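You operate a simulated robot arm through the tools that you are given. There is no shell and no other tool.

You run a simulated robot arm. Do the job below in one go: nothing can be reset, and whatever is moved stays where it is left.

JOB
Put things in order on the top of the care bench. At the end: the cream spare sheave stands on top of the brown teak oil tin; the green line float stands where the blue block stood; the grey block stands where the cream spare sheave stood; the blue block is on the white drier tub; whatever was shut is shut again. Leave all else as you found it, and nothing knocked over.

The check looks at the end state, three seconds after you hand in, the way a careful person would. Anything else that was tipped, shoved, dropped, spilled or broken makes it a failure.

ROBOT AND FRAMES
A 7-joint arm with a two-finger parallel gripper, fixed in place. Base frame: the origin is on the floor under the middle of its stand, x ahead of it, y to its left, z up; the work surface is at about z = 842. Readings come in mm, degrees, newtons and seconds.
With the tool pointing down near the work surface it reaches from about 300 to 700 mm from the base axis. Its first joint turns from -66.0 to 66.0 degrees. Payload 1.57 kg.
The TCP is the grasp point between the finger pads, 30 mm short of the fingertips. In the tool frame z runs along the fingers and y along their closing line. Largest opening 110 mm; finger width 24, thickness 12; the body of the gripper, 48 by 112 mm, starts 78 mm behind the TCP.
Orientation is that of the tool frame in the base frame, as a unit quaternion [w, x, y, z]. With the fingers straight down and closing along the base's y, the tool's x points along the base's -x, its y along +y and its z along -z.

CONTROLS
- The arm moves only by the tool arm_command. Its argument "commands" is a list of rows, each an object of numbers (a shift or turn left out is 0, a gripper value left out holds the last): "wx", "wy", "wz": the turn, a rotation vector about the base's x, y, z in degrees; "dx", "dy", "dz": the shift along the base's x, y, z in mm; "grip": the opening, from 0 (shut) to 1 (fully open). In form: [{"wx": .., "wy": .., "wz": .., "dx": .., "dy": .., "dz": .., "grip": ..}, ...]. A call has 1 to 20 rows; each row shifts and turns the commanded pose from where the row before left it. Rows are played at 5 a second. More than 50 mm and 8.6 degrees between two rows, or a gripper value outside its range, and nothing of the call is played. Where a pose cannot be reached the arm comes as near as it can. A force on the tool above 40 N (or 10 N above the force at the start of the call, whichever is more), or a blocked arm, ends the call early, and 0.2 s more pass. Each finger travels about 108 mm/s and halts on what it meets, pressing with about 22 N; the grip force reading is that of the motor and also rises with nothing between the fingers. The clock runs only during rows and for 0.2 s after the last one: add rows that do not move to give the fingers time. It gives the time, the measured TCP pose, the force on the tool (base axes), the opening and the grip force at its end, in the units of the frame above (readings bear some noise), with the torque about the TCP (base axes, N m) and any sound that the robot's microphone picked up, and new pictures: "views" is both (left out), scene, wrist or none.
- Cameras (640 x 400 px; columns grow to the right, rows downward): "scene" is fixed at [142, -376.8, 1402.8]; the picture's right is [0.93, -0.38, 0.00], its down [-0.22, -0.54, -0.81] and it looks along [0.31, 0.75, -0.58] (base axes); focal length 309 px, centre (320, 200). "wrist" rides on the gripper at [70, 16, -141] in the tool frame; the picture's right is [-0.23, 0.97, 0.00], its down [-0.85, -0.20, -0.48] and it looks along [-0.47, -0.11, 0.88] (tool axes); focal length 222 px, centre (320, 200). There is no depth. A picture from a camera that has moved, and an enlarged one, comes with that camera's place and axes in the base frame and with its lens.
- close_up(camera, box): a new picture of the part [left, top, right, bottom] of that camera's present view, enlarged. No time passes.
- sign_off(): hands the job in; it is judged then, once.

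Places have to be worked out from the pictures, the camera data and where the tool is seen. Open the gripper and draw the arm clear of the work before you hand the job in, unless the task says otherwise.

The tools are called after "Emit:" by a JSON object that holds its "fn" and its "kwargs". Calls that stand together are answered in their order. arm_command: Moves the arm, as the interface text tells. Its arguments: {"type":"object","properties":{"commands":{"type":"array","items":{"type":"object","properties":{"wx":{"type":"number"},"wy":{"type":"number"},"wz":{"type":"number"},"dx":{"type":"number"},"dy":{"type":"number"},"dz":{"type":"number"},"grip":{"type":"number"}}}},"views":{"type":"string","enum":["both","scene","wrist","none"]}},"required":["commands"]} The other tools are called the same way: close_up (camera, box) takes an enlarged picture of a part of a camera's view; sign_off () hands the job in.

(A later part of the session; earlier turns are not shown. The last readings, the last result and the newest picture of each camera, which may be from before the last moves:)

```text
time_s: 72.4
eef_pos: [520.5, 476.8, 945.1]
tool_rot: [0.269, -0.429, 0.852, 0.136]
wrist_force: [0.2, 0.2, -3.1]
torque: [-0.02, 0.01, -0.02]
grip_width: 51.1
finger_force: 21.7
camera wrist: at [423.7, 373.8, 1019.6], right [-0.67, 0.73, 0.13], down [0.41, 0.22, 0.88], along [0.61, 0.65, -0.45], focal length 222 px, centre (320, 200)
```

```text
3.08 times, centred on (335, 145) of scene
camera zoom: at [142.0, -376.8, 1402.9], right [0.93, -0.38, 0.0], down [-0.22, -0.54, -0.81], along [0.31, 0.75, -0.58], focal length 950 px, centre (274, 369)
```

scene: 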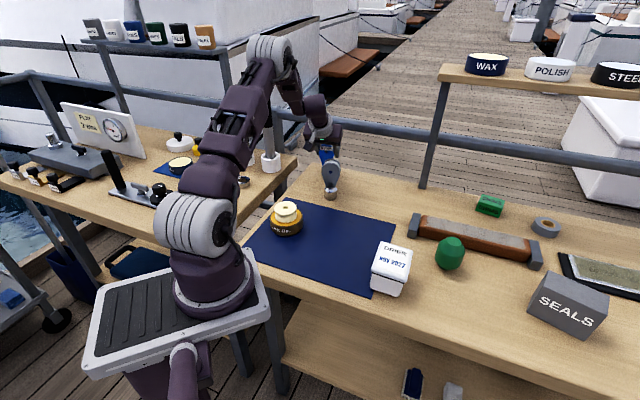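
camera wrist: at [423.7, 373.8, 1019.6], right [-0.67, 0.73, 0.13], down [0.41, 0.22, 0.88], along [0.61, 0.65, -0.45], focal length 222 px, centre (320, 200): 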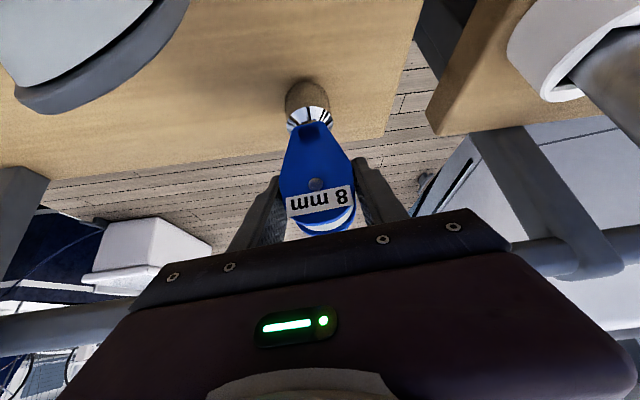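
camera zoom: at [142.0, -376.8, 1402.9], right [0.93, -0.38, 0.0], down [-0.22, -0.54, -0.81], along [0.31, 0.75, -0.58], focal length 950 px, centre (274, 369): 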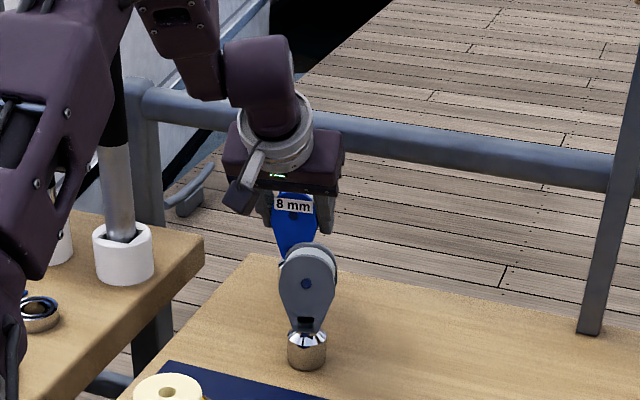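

The blue block is lifted and steady (about 3–4 N). Since a strong lean isn't possible near the tub, I'll set it down upright at a free spot around (585, 255), then re-grip it with the tool vertical. I lift a bit along the tool axis and carry it round, away from the grey block.

Emit:
{"fn": "arm_command", "kwargs": {"commands": [{"dx": -1.7, "dy": -2.3, "dz": 4}, {"dx": -2.5, "dy": -3.4, "dz": 6}, {"dx": -2.5, "dy": -3.4, "dz": 6}, {"dx": 4, "dy": -6, "wz": -1}, {"dx": 7, "dy": -10, "wz": -1.4}, {"dx": 9, "dy": -13, "wz": -1.4}, {"dx": 10, "dy": -14, "wz": -1.4}, {"dx": 10, "dy": -14, "wz": -1.4}, {"dx": 9, "dy": -14, "wz": -1.4}, {}, {}], "views": "both"}}

Emit:
{"fn": "close_up", "kwargs": {"camera": "scene", "box": [290, 80, 450, 240]}}

```text
time_s: 74.8
eef_pos: [563.6, 397.2, 960.7]
tool_rot: [0.278, -0.368, 0.88, 0.117]
wrist_force: [0.6, 0.8, -3.2]
torque: [-0.01, 0.02, 0.01]
grip_width: 51.3
finger_force: 22.0
camera wrist: at [453.3, 308.7, 1035.5], right [-0.56, 0.82, 0.13], down [0.44, 0.16, 0.88], along [0.7, 0.55, -0.45], focal length 222 px, centre (320, 200)
```

scene: 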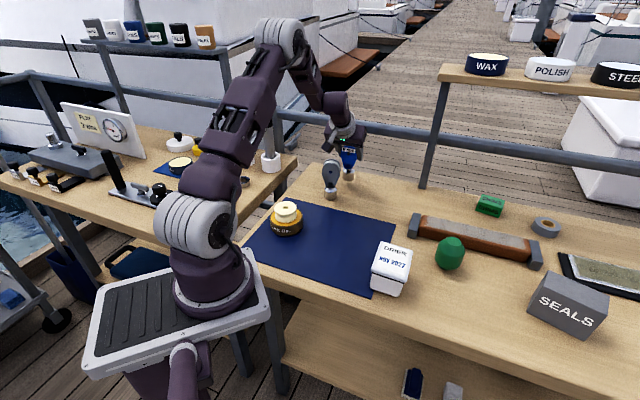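
wrist: 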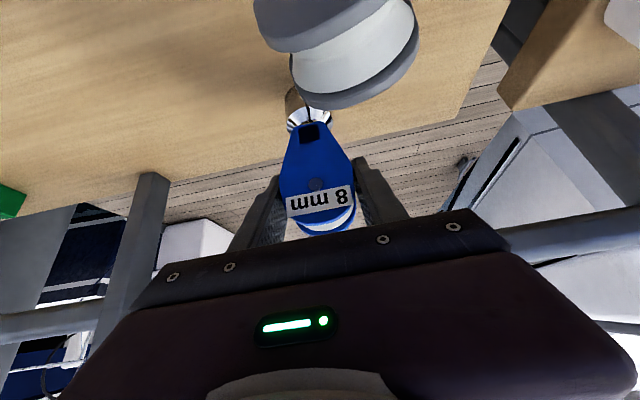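

```text
2.50 times, centred on (370, 160) of scene
camera zoom: at [142.0, -376.8, 1402.9], right [0.93, -0.38, 0.0], down [-0.22, -0.54, -0.81], along [0.31, 0.75, -0.58], focal length 772 px, centre (195, 300)
```

zoom: 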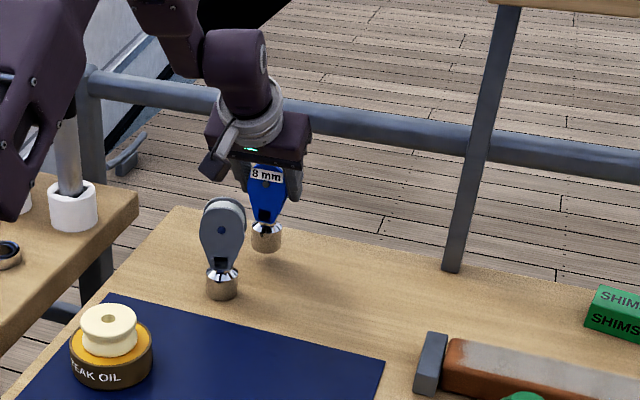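

Block hangs upright, passing clear of the grey block. I continue to the free spot near (585, 258).

Emit:
{"fn": "arm_command", "kwargs": {"commands": [{"dx": 2, "dy": -8, "wz": -1.2}, {"dx": 2.5, "dy": -14, "wz": -1.2}, {"dx": 2.5, "dy": -17, "wz": -1.2}, {"dx": 2.5, "dy": -18, "wz": -1.2}, {"dx": 2.5, "dy": -18, "wz": -1.2}, {"dx": 2.5, "dy": -18, "wz": -1.2}, {"dx": 2.5, "dy": -17, "wz": -1.2}, {"dx": 2.5, "dy": -14, "wz": -1.2}, {"dx": 2, "dy": -10, "wz": -1.2}, {"dx": 0, "dy": -5, "wz": -1.2}, {}, {}], "views": "both"}}

Emit:
{"fn": "close_up", "kwargs": {"camera": "scene", "box": [320, 100, 480, 260]}}

Emit:
{"fn": "close_up", "kwargs": {"camera": "wrist", "box": [220, 80, 420, 240]}}

```text
time_s: 77.4
eef_pos: [583.0, 257.1, 962.3]
tool_rot: [0.288, -0.274, 0.913, 0.087]
wrist_force: [-0.2, -1.7, -3.7]
torque: [0.01, 0.0, 0.01]
grip_width: 51.1
finger_force: 21.7
camera wrist: at [458.6, 193.7, 1036.9], right [-0.38, 0.92, 0.13], down [0.47, 0.07, 0.88], along [0.8, 0.4, -0.45], focal length 222 px, centre (320, 200)
```

scene: 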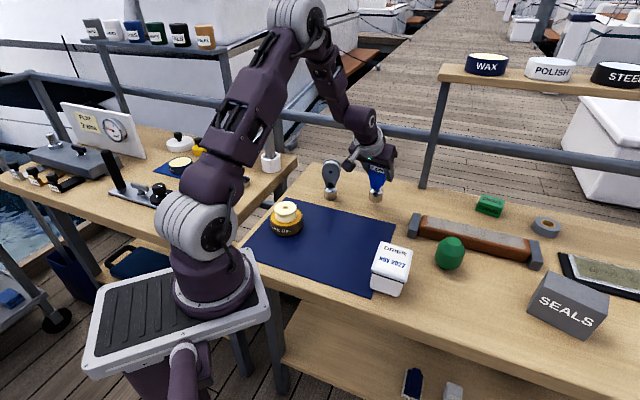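
wrist: 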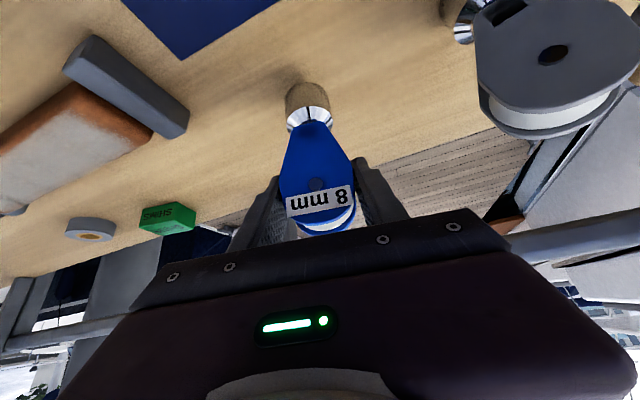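

```text
2.50 times, centred on (400, 180) of scene
camera zoom: at [142.0, -376.8, 1402.8], right [0.93, -0.38, 0.0], down [-0.22, -0.54, -0.81], along [0.31, 0.75, -0.58], focal length 772 px, centre (120, 250)
```

zoom: 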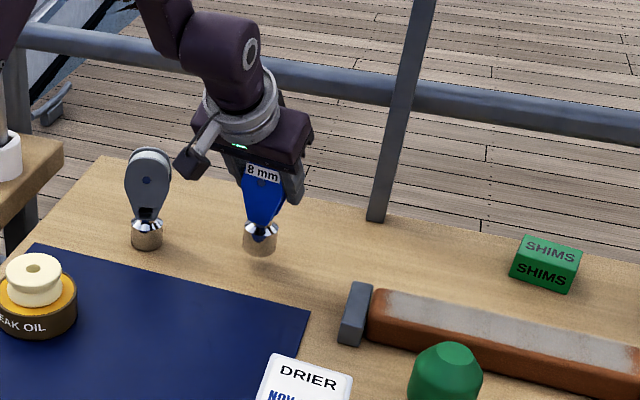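

```text
2.50 times, centred on (320, 160) of wrist
camera zoom: at [458.6, 193.7, 1036.9], right [-0.38, 0.92, 0.13], down [0.47, 0.07, 0.88], along [0.8, 0.4, -0.45], focal length 555 px, centre (320, 300)
```

zoom: 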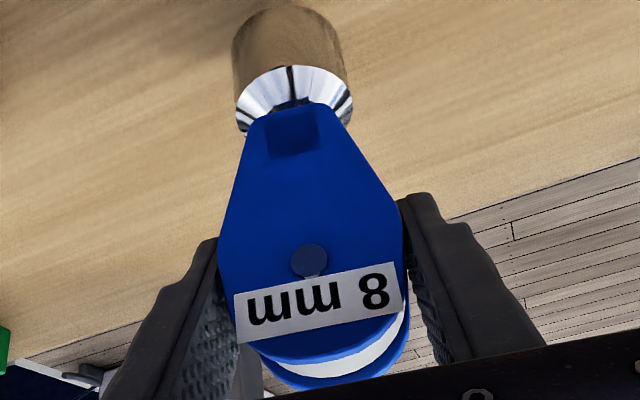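

Steady. I try to bring it about 20 mm closer in, so the vertical re-grip is comfortably in reach.

Emit:
{"fn": "arm_command", "kwargs": {"commands": [{"dx": -6, "dy": -2}, {"dx": -6, "dy": -3}, {"dx": -6, "dy": -3}, {}, {}], "views": "none"}}

```text
time_s: 78.6
eef_pos: [566.0, 248.9, 961.1]
tool_rot: [0.287, -0.274, 0.914, 0.087]
wrist_force: [-0.8, -0.1, -3.1]
torque: [0.0, 0.02, -0.03]
grip_width: 51.3
finger_force: 21.9
```

No reach problem at radius 618. I lower it gradually.

Emit:
{"fn": "arm_command", "kwargs": {"commands": [{"dz": -5}, {"dz": -6}, {"dz": -5}, {"dz": -3}, {}, {}], "views": "wrist"}}

Emit:
{"fn": "close_up", "kwargs": {"camera": "scene", "box": [320, 130, 440, 230]}}

```text
time_s: 80.0
eef_pos: [566.5, 249.0, 942.5]
tool_rot: [0.288, -0.274, 0.914, 0.087]
wrist_force: [0.2, 0.5, -3.1]
torque: [0.0, 0.0, -0.03]
grip_width: 51.4
finger_force: 22.0
camera wrist: at [441.0, 185.5, 1017.1], right [-0.38, 0.92, 0.13], down [0.47, 0.07, 0.88], along [0.8, 0.4, -0.45], focal length 222 px, centre (320, 200)
```

wrist: 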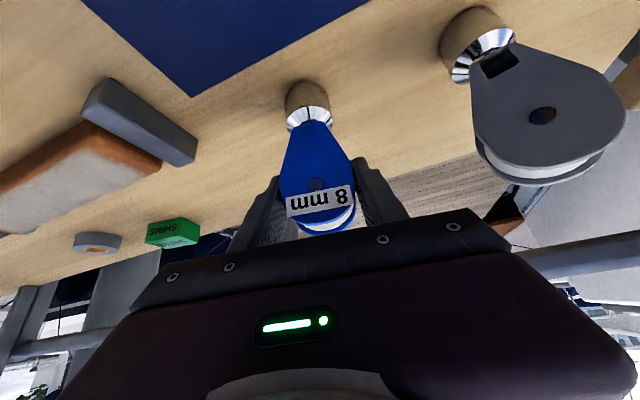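

```text
4.00 times, centred on (380, 180) of scene
camera zoom: at [142.0, -376.8, 1402.9], right [0.93, -0.38, 0.0], down [-0.22, -0.54, -0.81], along [0.31, 0.75, -0.58], focal length 1236 px, centre (80, 280)
```

zoom: 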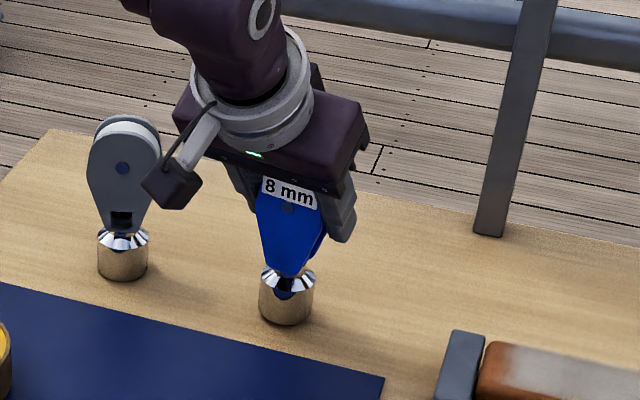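

About 4 mm above the wood. I lower in 1 mm steps until contact.

Emit:
{"fn": "arm_command", "kwargs": {"commands": [{"dz": -1}, {"dz": -1}, {"dz": -1}, {}], "views": "none"}}

Emit:
{"fn": "arm_command", "kwargs": {"commands": [{"dz": -0.7}, {}], "views": "none"}}

Emit:
{"fn": "arm_command", "kwargs": {"commands": [{"dz": -0.7}, {}], "views": "none"}}

```text
time_s: 81.0
eef_pos: [565.8, 249.8, 938.3]
tool_rot: [0.288, -0.273, 0.914, 0.086]
wrist_force: [-0.1, -0.6, -2.8]
torque: [-0.04, 0.0, 0.02]
grip_width: 51.4
finger_force: 22.1
```

```text
time_s: 81.6
eef_pos: [567.1, 248.8, 938.3]
tool_rot: [0.287, -0.274, 0.914, 0.086]
wrist_force: [1.1, -0.2, -3.9]
torque: [-0.02, -0.01, 0.01]
grip_width: 51.2
finger_force: 21.8
```

```text
time_s: 82.2
eef_pos: [566.6, 249.4, 939.4]
tool_rot: [0.288, -0.274, 0.913, 0.086]
wrist_force: [-1.0, -0.4, -1.9]
torque: [0.09, 0.04, 0.0]
grip_width: 51.3
finger_force: 22.6
```

Emit:
{"fn": "arm_command", "kwargs": {"commands": [{"dz": -0.5}, {}], "views": "none"}}

Emit:
{"fn": "arm_command", "kwargs": {"commands": [{"dz": -0.5}, {}], "views": "wrist"}}

Emit:
{"fn": "close_up", "kwargs": {"camera": "scene", "box": [340, 150, 420, 220]}}

```text
time_s: 82.8
eef_pos: [565.9, 249.3, 937.8]
tool_rot: [0.289, -0.275, 0.913, 0.087]
wrist_force: [0.1, -1.4, 5.5]
torque: [-0.28, 0.18, -0.03]
grip_width: 51.5
finger_force: 22.1
```

```text
time_s: 83.4
eef_pos: [566.0, 248.9, 937.5]
tool_rot: [0.289, -0.274, 0.913, 0.086]
wrist_force: [-1.1, -2.5, 13.7]
torque: [-0.02, 0.07, 0.08]
grip_width: 51.3
finger_force: 21.9
camera wrist: at [440.8, 185.4, 1012.4], right [-0.38, 0.92, 0.13], down [0.46, 0.07, 0.88], along [0.8, 0.4, -0.45], focal length 222 px, centre (320, 200)
```

wrist: 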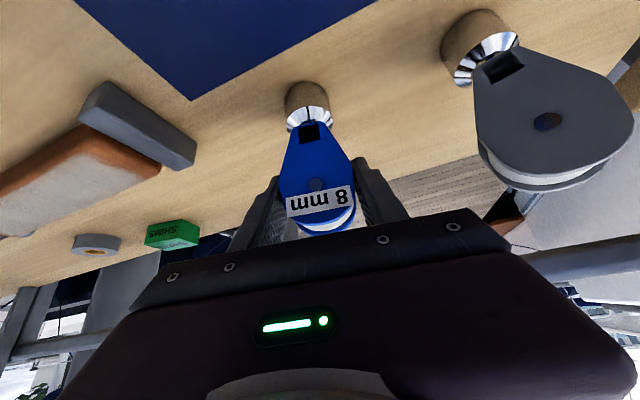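

```text
5.71 times, centred on (380, 185) of scene
camera zoom: at [141.7, -377.0, 1402.8], right [0.93, -0.38, 0.0], down [-0.22, -0.54, -0.81], along [0.31, 0.75, -0.58], focal length 1765 px, centre (-23, 286)
```

zoom: 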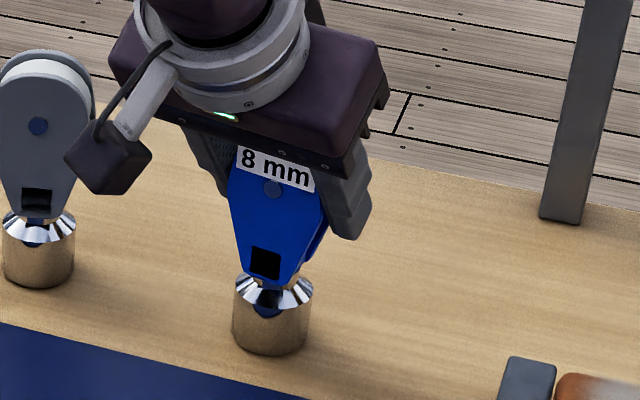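

Seated (14 N). I relieve the pressure, open the fingers, and back off along the tool axis.

Emit:
{"fn": "arm_command", "kwargs": {"commands": [{"dz": 0.6}, {}, {"grip": 0.52}, {"grip": 0.6}, {"grip": 0.8}, {"grip": 1.0}, {}, {}], "views": "wrist"}}

Emit:
{"fn": "close_up", "kwargs": {"camera": "scene", "box": [340, 150, 420, 220]}}

```text
time_s: 85.2
eef_pos: [565.7, 249.6, 938.1]
tool_rot: [0.288, -0.274, 0.913, 0.086]
wrist_force: [-0.2, -0.3, -0.1]
torque: [0.0, -0.01, -0.01]
grip_width: 109.9
finger_force: 0.0
camera wrist: at [440.5, 185.5, 1012.5], right [-0.38, 0.92, 0.13], down [0.47, 0.07, 0.88], along [0.8, 0.4, -0.45], focal length 222 px, centre (320, 200)
```

wrist: 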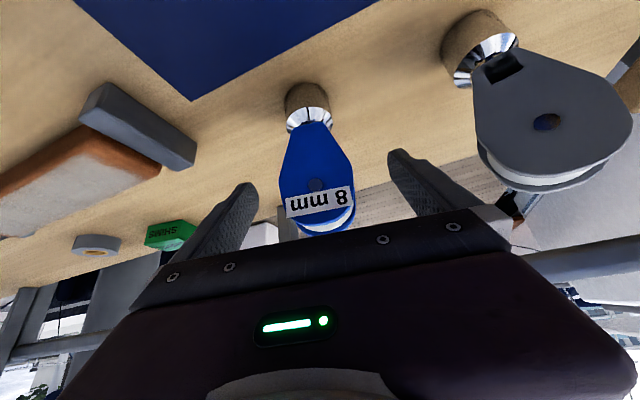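

```text
5.71 times, centred on (380, 185) of scene
camera zoom: at [142.0, -376.8, 1402.8], right [0.93, -0.38, 0.0], down [-0.22, -0.54, -0.81], along [0.31, 0.75, -0.58], focal length 1765 px, centre (-23, 286)
```

zoom: 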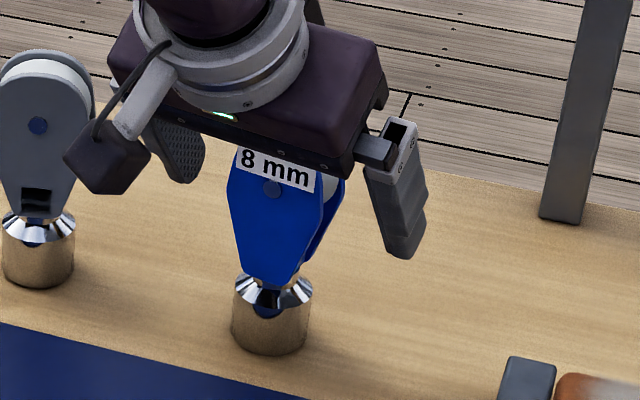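

The blue block stands upright at ≈(565, 248). I straighten the tool to vertical about the TCP (free rotation around the block), then rise clear.

Emit:
{"fn": "arm_command", "kwargs": {"commands": [{"wx": -3.85, "wy": 5.87}, {"wx": -3.85, "wy": 5.87}, {"wx": -3.85, "wy": 5.87}, {"wx": -3.85, "wy": 5.87}, {"wx": -3.85, "wy": 5.87}, {}, {}], "views": "both"}}

Emit:
{"fn": "close_up", "kwargs": {"camera": "scene", "box": [320, 120, 440, 230]}}

```text
time_s: 86.8
eef_pos: [564.8, 249.4, 937.9]
tool_rot: [-0.002, -0.288, 0.957, 0.001]
wrist_force: [0.0, 0.5, -0.3]
torque: [0.01, -0.01, 0.02]
grip_width: 109.9
finger_force: 0.1
camera wrist: at [497.8, 223.2, 1078.4], right [-0.35, 0.94, 0.0], down [0.83, 0.3, 0.48], along [0.45, 0.17, -0.88], focal length 222 px, centre (320, 200)
```

scene: 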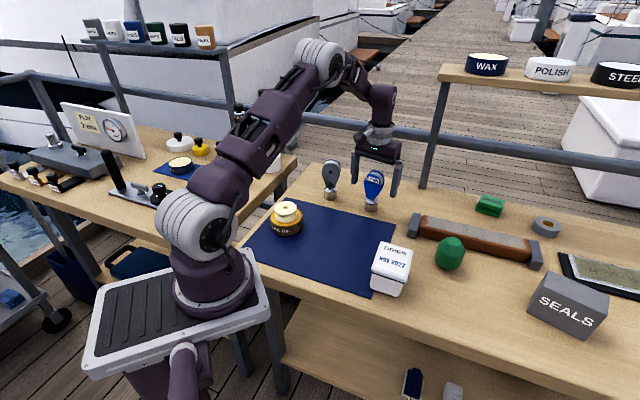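
wrist: 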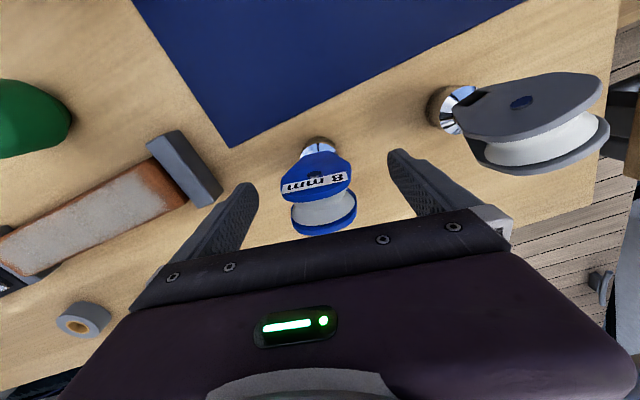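

```text
3.64 times, centred on (380, 175) of scene
camera zoom: at [142.0, -376.8, 1402.8], right [0.93, -0.38, 0.0], down [-0.22, -0.54, -0.81], along [0.31, 0.75, -0.58], focal length 1123 px, centre (102, 291)
```

zoom: 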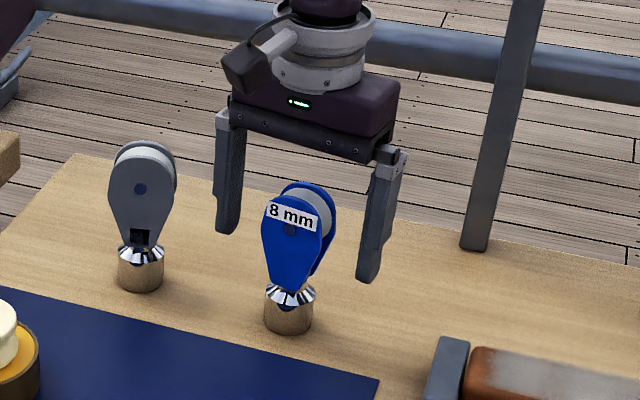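

Tool vertical and block undisturbed. I rise 100 mm and turn the tool −90° so the fingers close across the cheeks.

Emit:
{"fn": "arm_command", "kwargs": {"commands": [{"dz": 20}, {"dz": 30}, {"dz": 30}, {"dz": 22}, {"wz": -8.2}, {"wz": -8.2}, {"wz": -8.2}, {"wz": -8.2}, {"wz": -8.2}, {"wz": -8.2}, {"wz": -8.2}, {"wz": -8.2}, {"wz": -8.2}, {"wz": -8.2}, {"wz": -8}, {}, {}], "views": "both"}}

Emit:
{"fn": "close_up", "kwargs": {"camera": "wrist", "box": [240, 90, 400, 215]}}

```text
time_s: 90.4
eef_pos: [566.2, 249.2, 1040.0]
tool_rot: [0.0, 0.475, 0.88, 0.002]
wrist_force: [0.0, -0.5, 0.5]
torque: [-0.02, 0.01, 0.0]
grip_width: 109.9
finger_force: 0.0
camera wrist: at [540.2, 314.7, 1180.4], right [0.94, 0.35, 0.0], down [0.3, -0.83, 0.48], along [0.17, -0.45, -0.88], focal length 222 px, centre (320, 200)
```

scene: 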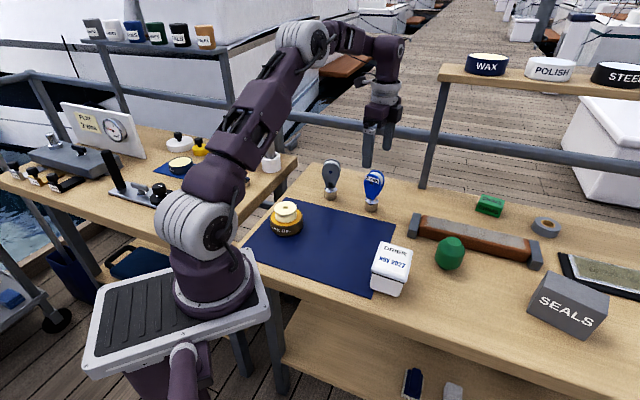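
wrist: 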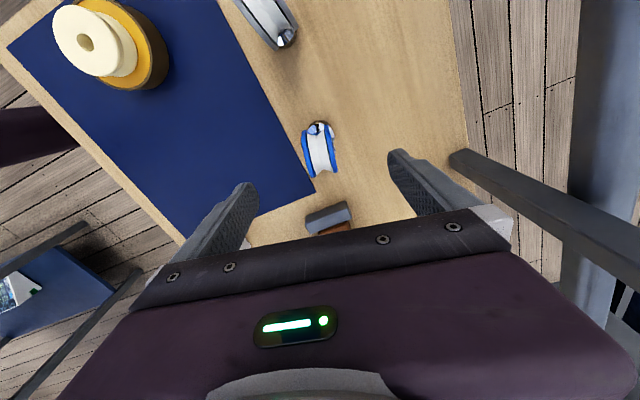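

```text
3.20 times, centred on (320, 152) of wrist
camera zoom: at [540.2, 314.7, 1180.4], right [0.94, 0.35, 0.0], down [0.3, -0.83, 0.48], along [0.17, -0.45, -0.88], focal length 711 px, centre (320, 352)
```

zoom: 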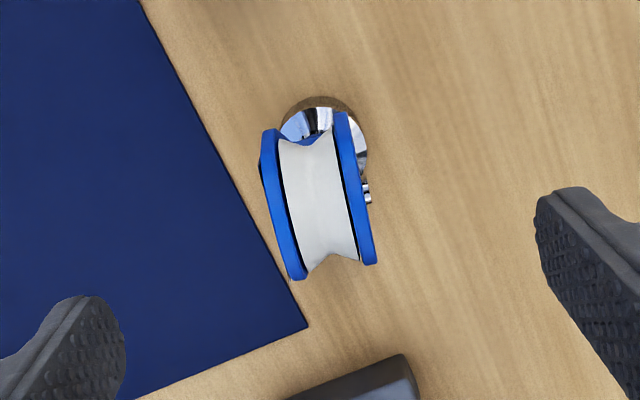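

Aligned within ~1–2 mm. I descend to grip height (TCP z≈918) and check before closing.

Emit:
{"fn": "arm_command", "kwargs": {"commands": [{"dz": -25}, {"dz": -35}, {"dz": -35}, {"dz": -26}, {}, {}], "views": "wrist"}}

Emit:
{"fn": "close_up", "kwargs": {"camera": "wrist", "box": [220, 90, 420, 250]}}

Emit:
{"fn": "close_up", "kwargs": {"camera": "scene", "box": [320, 120, 440, 230]}}

```text
time_s: 91.8
eef_pos: [566.7, 249.2, 919.1]
tool_rot: [-0.001, 0.474, 0.88, 0.002]
wrist_force: [-0.7, -0.4, 0.1]
torque: [0.01, -0.02, 0.02]
grip_width: 110.1
finger_force: 0.0
camera wrist: at [540.9, 314.4, 1059.4], right [0.94, 0.35, 0.0], down [0.3, -0.83, 0.48], along [0.17, -0.45, -0.88], focal length 222 px, centre (320, 200)
```

wrist: 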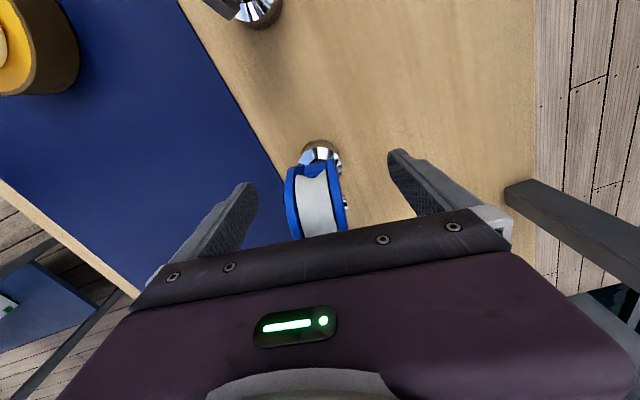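

```text
2.50 times, centred on (320, 170) of wrist
camera zoom: at [540.9, 314.4, 1059.4], right [0.94, 0.35, 0.0], down [0.3, -0.83, 0.48], along [0.17, -0.45, -0.88], focal length 555 px, centre (320, 275)
```

zoom: 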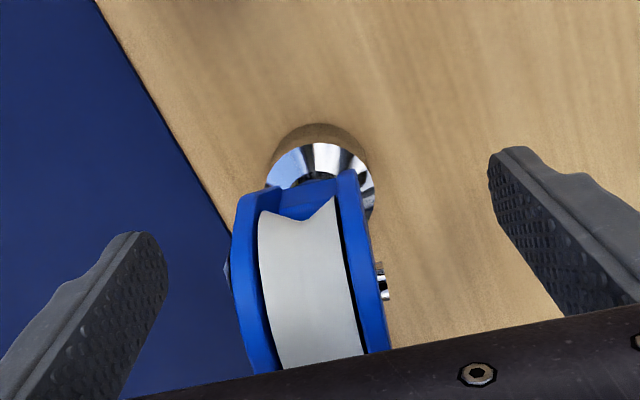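

```text
3.64 times, centred on (380, 175) of scene
camera zoom: at [142.0, -376.8, 1402.8], right [0.93, -0.38, 0.0], down [-0.22, -0.54, -0.81], along [0.31, 0.75, -0.58], focal length 1123 px, centre (102, 291)
```

zoom: 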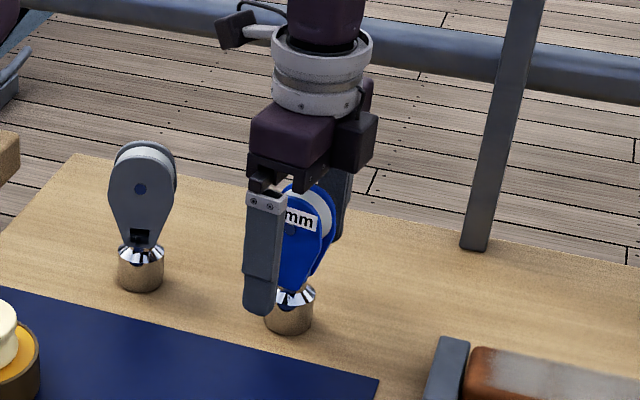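

Centred. Closing on the cheeks now.

Emit:
{"fn": "arm_command", "kwargs": {"commands": [{"grip": 0.7}, {"grip": 0.5}, {"grip": 0.35}, {"grip": 0.2}, {}, {}], "views": "none"}}

Emit:
{"fn": "arm_command", "kwargs": {"commands": [{"dz": 1}, {"dz": 1}, {"dz": 2}, {"dz": 3}, {"dz": 3}, {}], "views": "wrist"}}

Emit:
{"fn": "close_up", "kwargs": {"camera": "wrist", "box": [220, 90, 420, 250]}}

Emit:
{"fn": "close_up", "kwargs": {"camera": "scene", "box": [320, 120, 440, 230]}}

```text
time_s: 93.2
eef_pos: [566.1, 249.2, 919.8]
tool_rot: [0.0, 0.474, 0.881, 0.001]
wrist_force: [-0.7, -0.5, 0.4]
torque: [-0.12, 0.17, 0.0]
grip_width: 29.8
finger_force: 22.4
```

```text
time_s: 94.6
eef_pos: [565.8, 248.4, 929.0]
tool_rot: [0.0, 0.474, 0.88, 0.0]
wrist_force: [-0.5, 0.2, -3.9]
torque: [0.0, 0.01, 0.03]
grip_width: 30.0
finger_force: 22.2
camera wrist: at [540.9, 314.9, 1069.1], right [0.94, 0.35, 0.0], down [0.3, -0.83, 0.48], along [0.17, -0.45, -0.88], focal length 222 px, centre (320, 200)
```

wrist: 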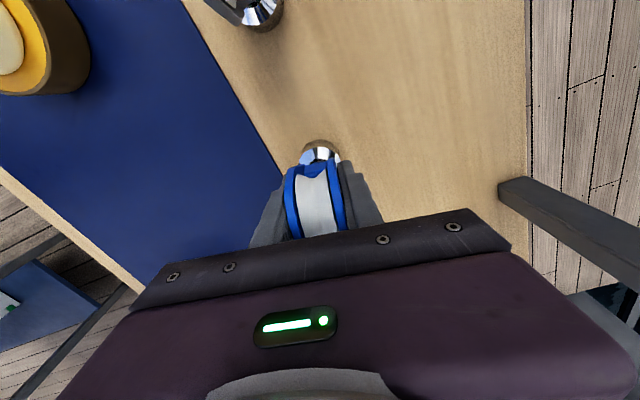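

```text
2.50 times, centred on (320, 170) of wrist
camera zoom: at [540.9, 314.9, 1069.1], right [0.94, 0.35, 0.0], down [0.3, -0.83, 0.48], along [0.17, -0.45, -0.88], focal length 555 px, centre (320, 275)
```

zoom: 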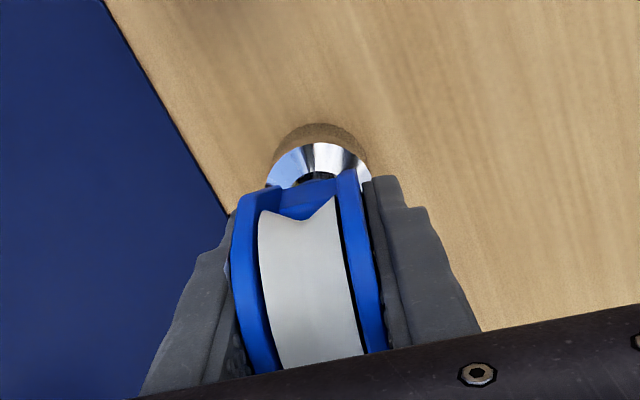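

```text
3.64 times, centred on (380, 175) of scene
camera zoom: at [142.0, -376.8, 1402.9], right [0.93, -0.38, 0.0], down [-0.22, -0.54, -0.81], along [0.31, 0.75, -0.58], focal length 1123 px, centre (102, 291)
```

zoom: 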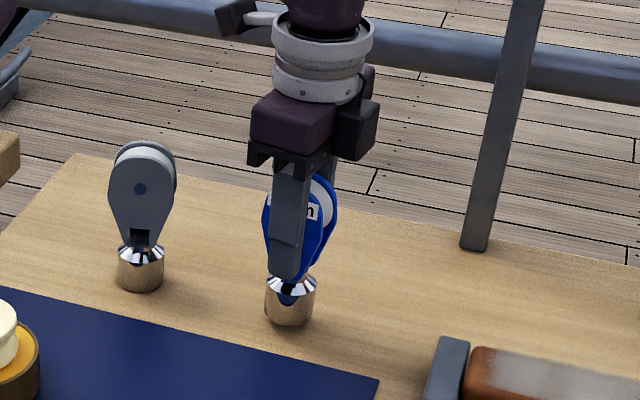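

Held at 30 mm and lifted. I raise it to carry height (base ≈95 mm above the bench) and carry it toward the tub.

Emit:
{"fn": "arm_command", "kwargs": {"commands": [{"dz": 5}, {"dz": 10}, {"dz": 15}, {"dz": 18}, {"dz": 18}, {"dz": 14}, {"dz": 7, "dx": -2, "dy": -4}, {"dx": -4, "dy": -10}, {"dx": -6, "dy": -16}, {"dx": -7, "dy": -19}, {"dx": -7.5, "dy": -20}, {"dx": -7.5, "dy": -20}, {"dx": -7.5, "dy": -20}, {"dx": -7, "dy": -18}, {"dx": -5, "dy": -13}, {"dx": -3, "dy": -8}, {}, {}], "views": "both"}}

Emit:
{"fn": "close_up", "kwargs": {"camera": "scene", "box": [330, 140, 450, 310]}}

```text
time_s: 98.4
eef_pos: [508.4, 101.0, 1016.8]
tool_rot: [0.0, 0.474, 0.881, 0.001]
wrist_force: [-0.2, -0.5, -4.4]
torque: [-0.01, -0.02, -0.01]
grip_width: 29.9
finger_force: 22.1
camera wrist: at [482.8, 166.4, 1156.5], right [0.94, 0.35, 0.0], down [0.3, -0.83, 0.48], along [0.17, -0.45, -0.88], focal length 222 px, centre (320, 200)
```

scene: 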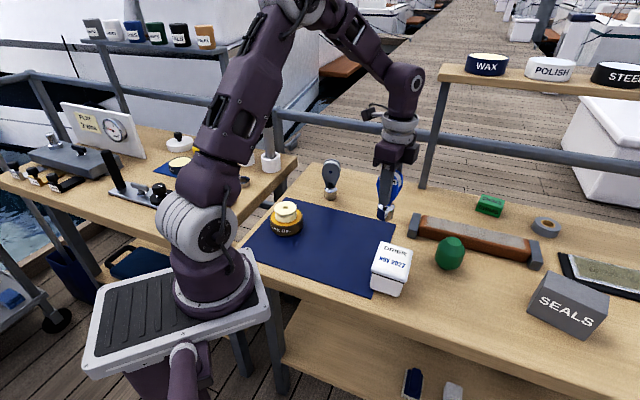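
wrist: 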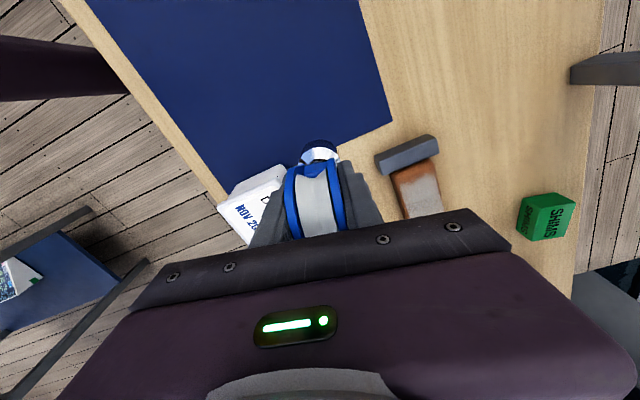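

```text
2.35 times, centred on (390, 225) of scene
camera zoom: at [142.0, -376.8, 1402.8], right [0.93, -0.38, 0.0], down [-0.22, -0.54, -0.81], along [0.31, 0.75, -0.58], focal length 727 px, centre (155, 141)
```

zoom: 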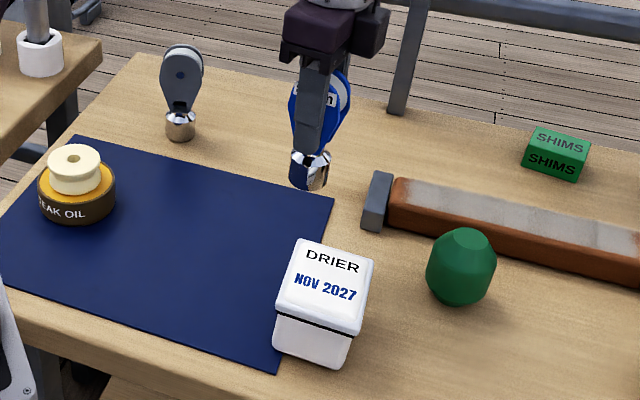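

I take precise pictures of the tub lid from both cameras to fix its centre.

Emit:
{"fn": "close_up", "kwargs": {"camera": "scene", "box": [362, 232, 426, 300]}}

Emit:
{"fn": "close_up", "kwargs": {"camera": "wrist", "box": [200, 140, 320, 250]}}

```text
5.88 times, centred on (394, 266) of scene
camera zoom: at [142.0, -376.8, 1402.8], right [0.93, -0.38, 0.0], down [-0.22, -0.54, -0.81], along [0.31, 0.75, -0.58], focal length 1817 px, centre (-115, -188)
```

zoom: 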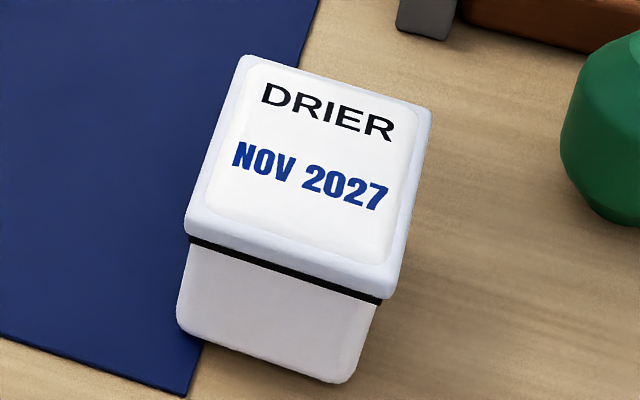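

```text
3.64 times, centred on (260, 195) of wrist
camera zoom: at [482.8, 166.4, 1156.5], right [0.94, 0.35, 0.0], down [0.3, -0.83, 0.48], along [0.17, -0.45, -0.88], focal length 808 px, centre (538, 218)
```

zoom: 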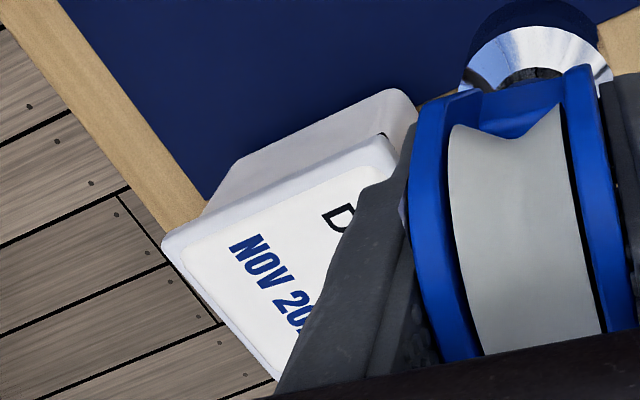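

Combining both views, the lid top is at z≈911 with centre ≈(464.5, −4.5). I carry the block over it with ~28 mm clearance.

Emit:
{"fn": "arm_command", "kwargs": {"commands": [{"dx": -3, "dy": -8}, {"dx": -6, "dy": -14}, {"dx": -7.5, "dy": -18}, {"dx": -8, "dy": -19}, {"dx": -8, "dy": -19}, {"dx": -6, "dy": -14}, {"dx": -3.5, "dy": -8}, {"dx": -1.3, "dy": -3.6}, {}, {}], "views": "both"}}

Emit:
{"fn": "close_up", "kwargs": {"camera": "scene", "box": [346, 190, 442, 310]}}

Emit:
{"fn": "close_up", "kwargs": {"camera": "wrist", "box": [220, 90, 420, 250]}}

```text
time_s: 100.6
eef_pos: [465.8, -3.4, 1017.3]
tool_rot: [-0.001, 0.474, 0.88, 0.001]
wrist_force: [0.0, 0.3, -3.4]
torque: [0.05, 0.01, -0.01]
grip_width: 30.1
finger_force: 21.9
camera wrist: at [440.3, 62.6, 1156.7], right [0.94, 0.35, 0.0], down [0.3, -0.83, 0.48], along [0.17, -0.45, -0.88], focal length 222 px, centre (320, 200)
```

scene: 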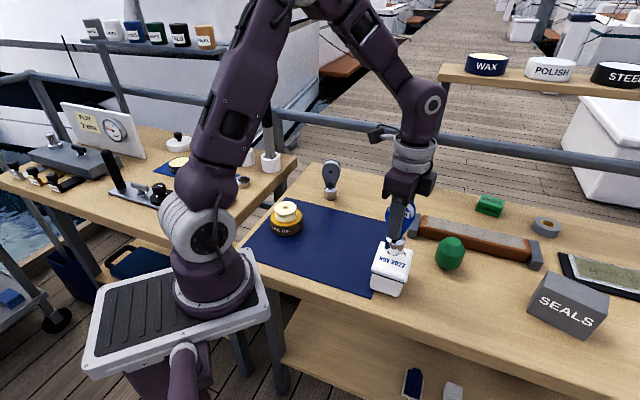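
wrist: 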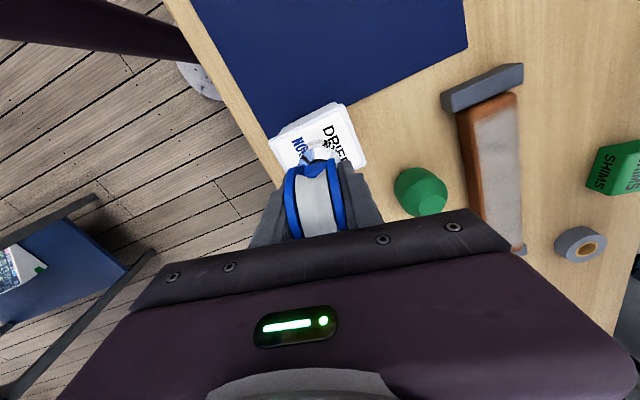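

```text
3.33 times, centred on (394, 250) of scene
camera zoom: at [142.0, -376.8, 1402.8], right [0.93, -0.38, 0.0], down [-0.22, -0.54, -0.81], along [0.31, 0.75, -0.58], focal length 1030 px, centre (73, 33)
```

zoom: 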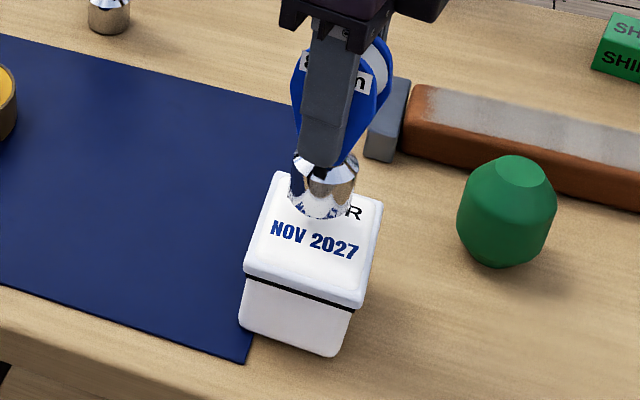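

```text
2.50 times, centred on (320, 170) of wrist
camera zoom: at [440.3, 62.6, 1156.7], right [0.94, 0.35, 0.0], down [0.3, -0.83, 0.48], along [0.17, -0.45, -0.88], focal length 555 px, centre (320, 275)
```

zoom: 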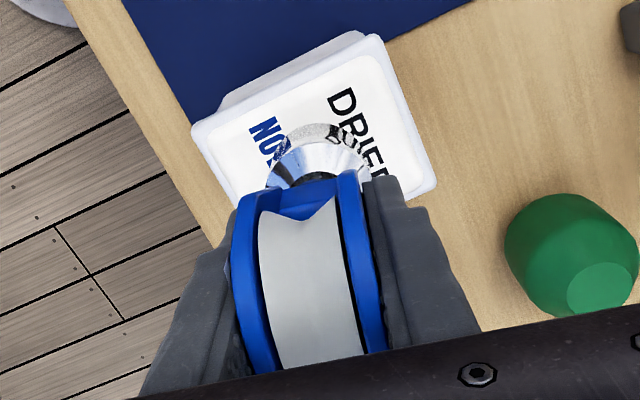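

Three lid corners in the wrist view give the centre at ≈(464.5, −7); TCP is (465.3, −4.7). I shift by 2 mm and lower to a few mm above the lid.

Emit:
{"fn": "arm_command", "kwargs": {"commands": [{"dx": -0.8, "dy": -2.2, "dz": -3}, {"dz": -6}, {"dz": -6}, {"dz": -5}, {}, {}], "views": "none"}}

Emit:
{"fn": "close_up", "kwargs": {"camera": "scene", "box": [346, 190, 442, 310]}}

Emit:
{"fn": "close_up", "kwargs": {"camera": "wrist", "box": [220, 90, 420, 250]}}

```text
time_s: 102.0
eef_pos: [465.1, -5.9, 996.4]
tool_rot: [0.0, 0.474, 0.881, 0.002]
wrist_force: [-0.5, -1.6, 14.8]
torque: [0.14, 0.26, 0.02]
grip_width: 30.1
finger_force: 22.3
```

```text
3.33 times, centred on (394, 250) of scene
camera zoom: at [141.7, -376.9, 1402.9], right [0.93, -0.38, 0.0], down [-0.22, -0.54, -0.81], along [0.31, 0.75, -0.58], focal length 1030 px, centre (73, 33)
```

zoom: 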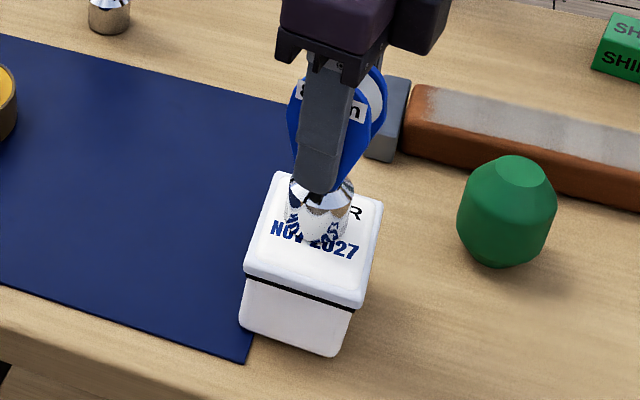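

```text
2.50 times, centred on (320, 170) of wrist
camera zoom: at [439.1, 60.9, 1137.1], right [0.94, 0.35, 0.0], down [0.3, -0.83, 0.48], along [0.17, -0.45, -0.88], focal length 555 px, centre (320, 275)
```

zoom: 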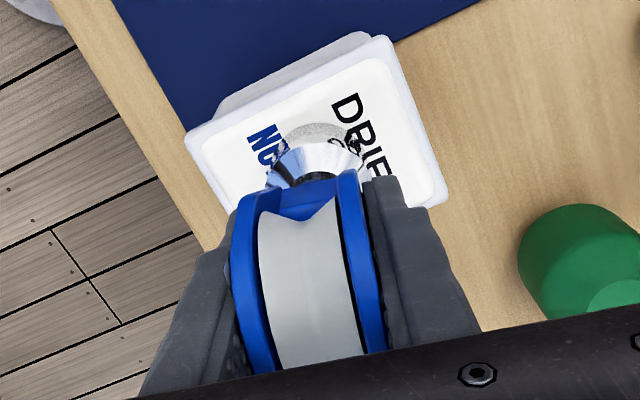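

Contact on the lid (force +15 N), base near the lid's centre. I ease up slightly and check the force before opening.

Emit:
{"fn": "arm_command", "kwargs": {"commands": [{"dz": 0.5}, {}], "views": "none"}}

```text
time_s: 102.6
eef_pos: [464.7, -4.5, 995.4]
tool_rot: [-0.001, 0.475, 0.88, 0.001]
wrist_force: [0.8, -0.4, 0.8]
torque: [0.02, -0.02, -0.01]
grip_width: 29.7
finger_force: 22.8
```

Force ≈0: the tub now bears the block's weight. I open the fingers.

Emit:
{"fn": "arm_command", "kwargs": {"commands": [{"grip": 0.3}, {"grip": 0.35}, {"grip": 0.5}, {"grip": 0.7}, {"grip": 0.85}, {}, {}], "views": "wrist"}}

Emit:
{"fn": "close_up", "kwargs": {"camera": "scene", "box": [346, 190, 442, 310]}}

```text
time_s: 104.2
eef_pos: [464.6, -4.5, 996.9]
tool_rot: [-0.001, 0.474, 0.88, 0.001]
wrist_force: [0.7, -0.1, 0.3]
torque: [0.01, 0.01, 0.05]
grip_width: 93.7
finger_force: 0.1
camera wrist: at [439.1, 61.2, 1137.4], right [0.94, 0.35, 0.0], down [0.3, -0.83, 0.48], along [0.17, -0.45, -0.88], focal length 222 px, centre (320, 200)
```

wrist: 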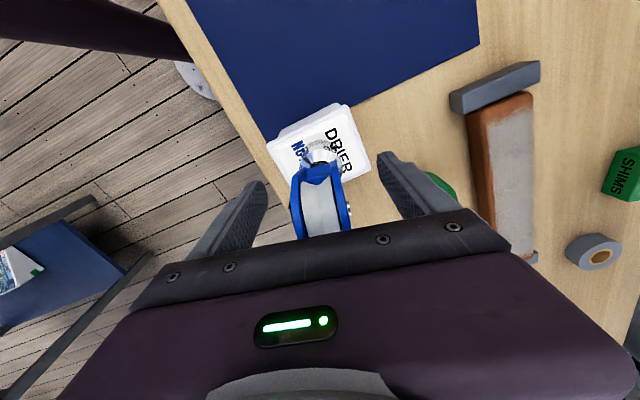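

```text
3.33 times, centred on (394, 250) of scene
camera zoom: at [142.0, -376.8, 1402.8], right [0.93, -0.38, 0.0], down [-0.22, -0.54, -0.81], along [0.31, 0.75, -0.58], focal length 1030 px, centre (73, 33)
```

zoom: 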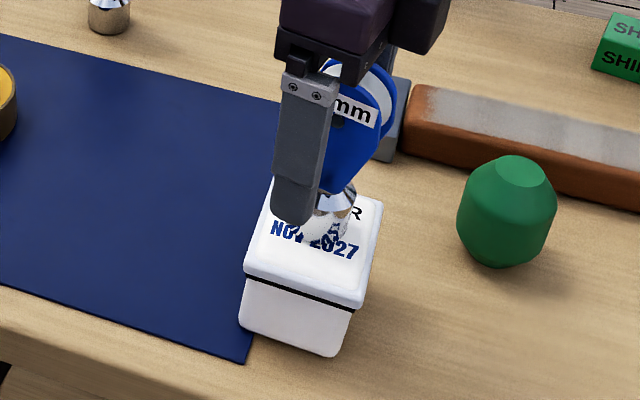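

Standing on the lid. I rise straight up, clear of the block.

Emit:
{"fn": "arm_command", "kwargs": {"commands": [{"dz": 15}, {"dz": 25}, {"dz": 35}, {"dz": 35}, {"dz": 20}, {}, {}], "views": "both"}}

Emit:
{"fn": "close_up", "kwargs": {"camera": "scene", "box": [346, 180, 486, 310]}}

```text
time_s: 105.8
eef_pos: [464.2, -3.7, 1126.9]
tool_rot: [-0.001, 0.475, 0.88, 0.001]
wrist_force: [0.1, -0.1, 0.6]
torque: [0.0, 0.0, 0.01]
grip_width: 93.5
finger_force: 0.1
camera wrist: at [438.4, 61.9, 1267.1], right [0.94, 0.35, 0.0], down [0.3, -0.83, 0.48], along [0.17, -0.45, -0.88], focal length 222 px, centre (320, 200)
```

scene: 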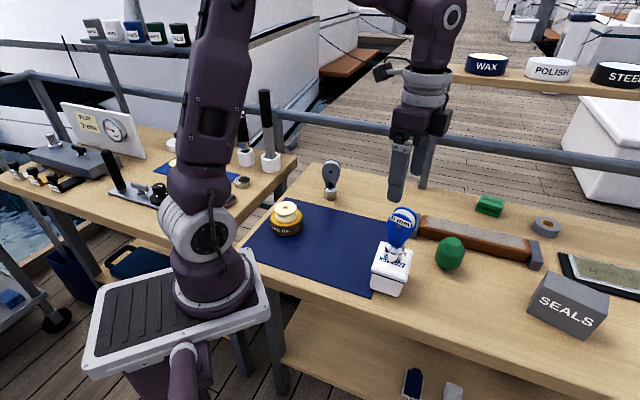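
wrist: 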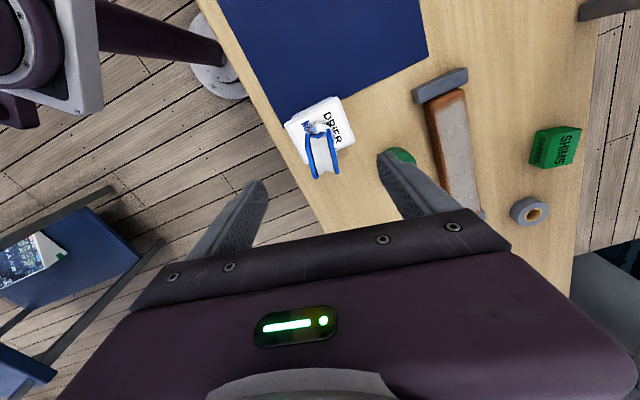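

```text
3.08 times, centred on (416, 245) of scene
camera zoom: at [142.0, -376.8, 1402.8], right [0.93, -0.38, 0.0], down [-0.22, -0.54, -0.81], along [0.31, 0.75, -0.58], focal length 950 px, centre (25, 62)
```

zoom: 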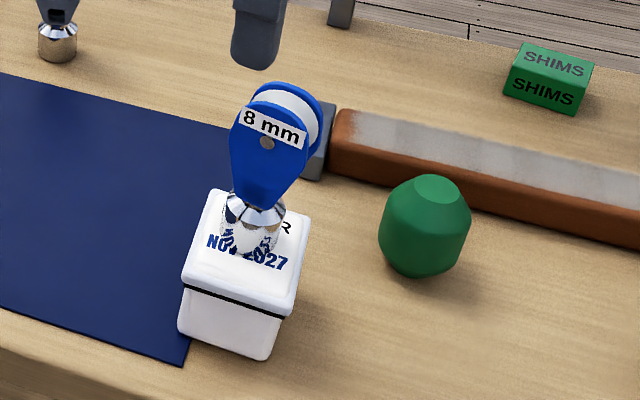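

The blue block stands on the tub, lid shut. Next, the float. It must go out to radius ≈704, so I'll grip it with a 25° outward lean (lean direction ≈47°, same at pick and place, avoiding the tub). First I rotate the tool by +103.7° at this height.

Emit:
{"fn": "arm_command", "kwargs": {"commands": [{"wz": 8}, {"wz": 8}, {"wz": 8}, {"wz": 8}, {"wz": 8}, {"wz": 8}, {"wz": 8}, {"wz": 8}, {"wz": 8}, {"wz": 8}, {"wz": 8}, {"wz": 8}, {"wz": 7.7, "grip": 1.0}, {}, {}], "views": "both"}}

```text
time_s: 109.0
eef_pos: [464.6, -6.7, 1126.4]
tool_rot: [0.0, -0.4, 0.916, 0.0]
wrist_force: [0.1, 0.1, 0.0]
torque: [0.03, -0.04, -0.01]
grip_width: 110.0
finger_force: 0.0
camera wrist: at [405.2, -46.7, 1266.5], right [-0.56, 0.83, 0.0], down [0.73, 0.49, 0.48], along [0.39, 0.27, -0.88], focal length 222 px, centre (320, 200)
```

scene: 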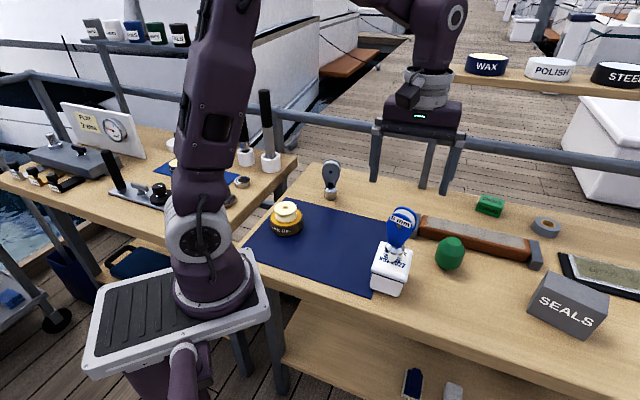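
wrist: 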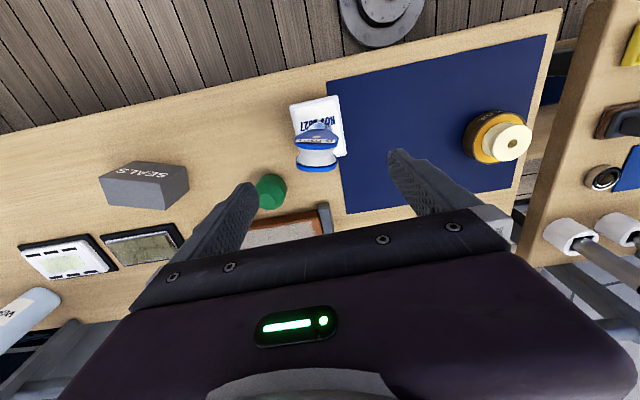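

Yaw is 47°. I take close-ups of the float for its place and size.

Emit:
{"fn": "close_up", "kwargs": {"camera": "wrist", "box": [240, 160, 320, 220]}}

Emit:
{"fn": "close_up", "kwargs": {"camera": "scene", "box": [422, 225, 486, 280]}}

Emit:
{"fn": "close_up", "kwargs": {"camera": "scene", "box": [290, 135, 370, 205]}}

```text
6.67 times, centred on (280, 190) of wrist
camera zoom: at [405.2, -46.7, 1266.5], right [-0.56, 0.83, 0.0], down [0.73, 0.49, 0.48], along [0.39, 0.27, -0.88], focal length 1481 px, centre (587, 267)
```

zoom: 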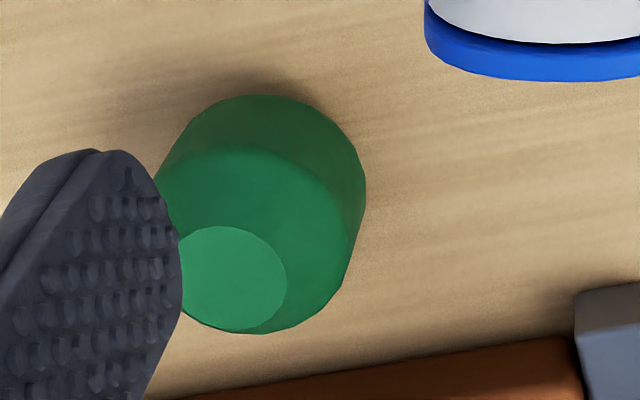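

```text
7.27 times, centred on (454, 252) of scene
camera zoom: at [142.0, -376.8, 1402.8], right [0.93, -0.38, 0.0], down [-0.22, -0.54, -0.81], along [0.31, 0.75, -0.58], focal length 2246 px, centre (-654, -182)
```

zoom: 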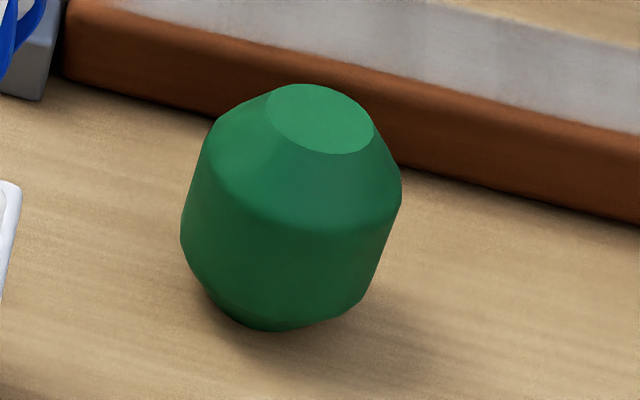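

```text
5.71 times, centred on (330, 170) of scene
camera zoom: at [142.0, -376.8, 1402.8], right [0.93, -0.38, 0.0], down [-0.22, -0.54, -0.81], along [0.31, 0.75, -0.58], focal length 1765 px, centre (263, 371)
```

zoom: 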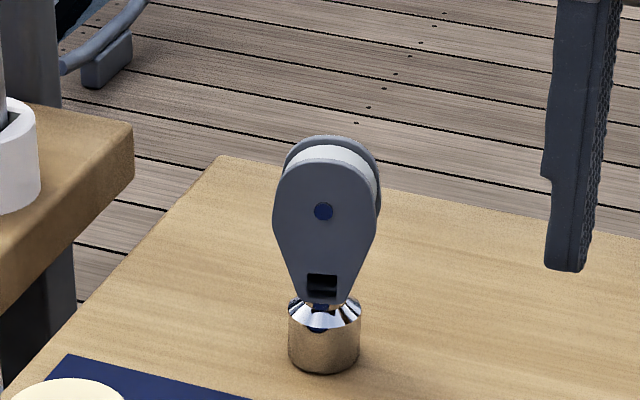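

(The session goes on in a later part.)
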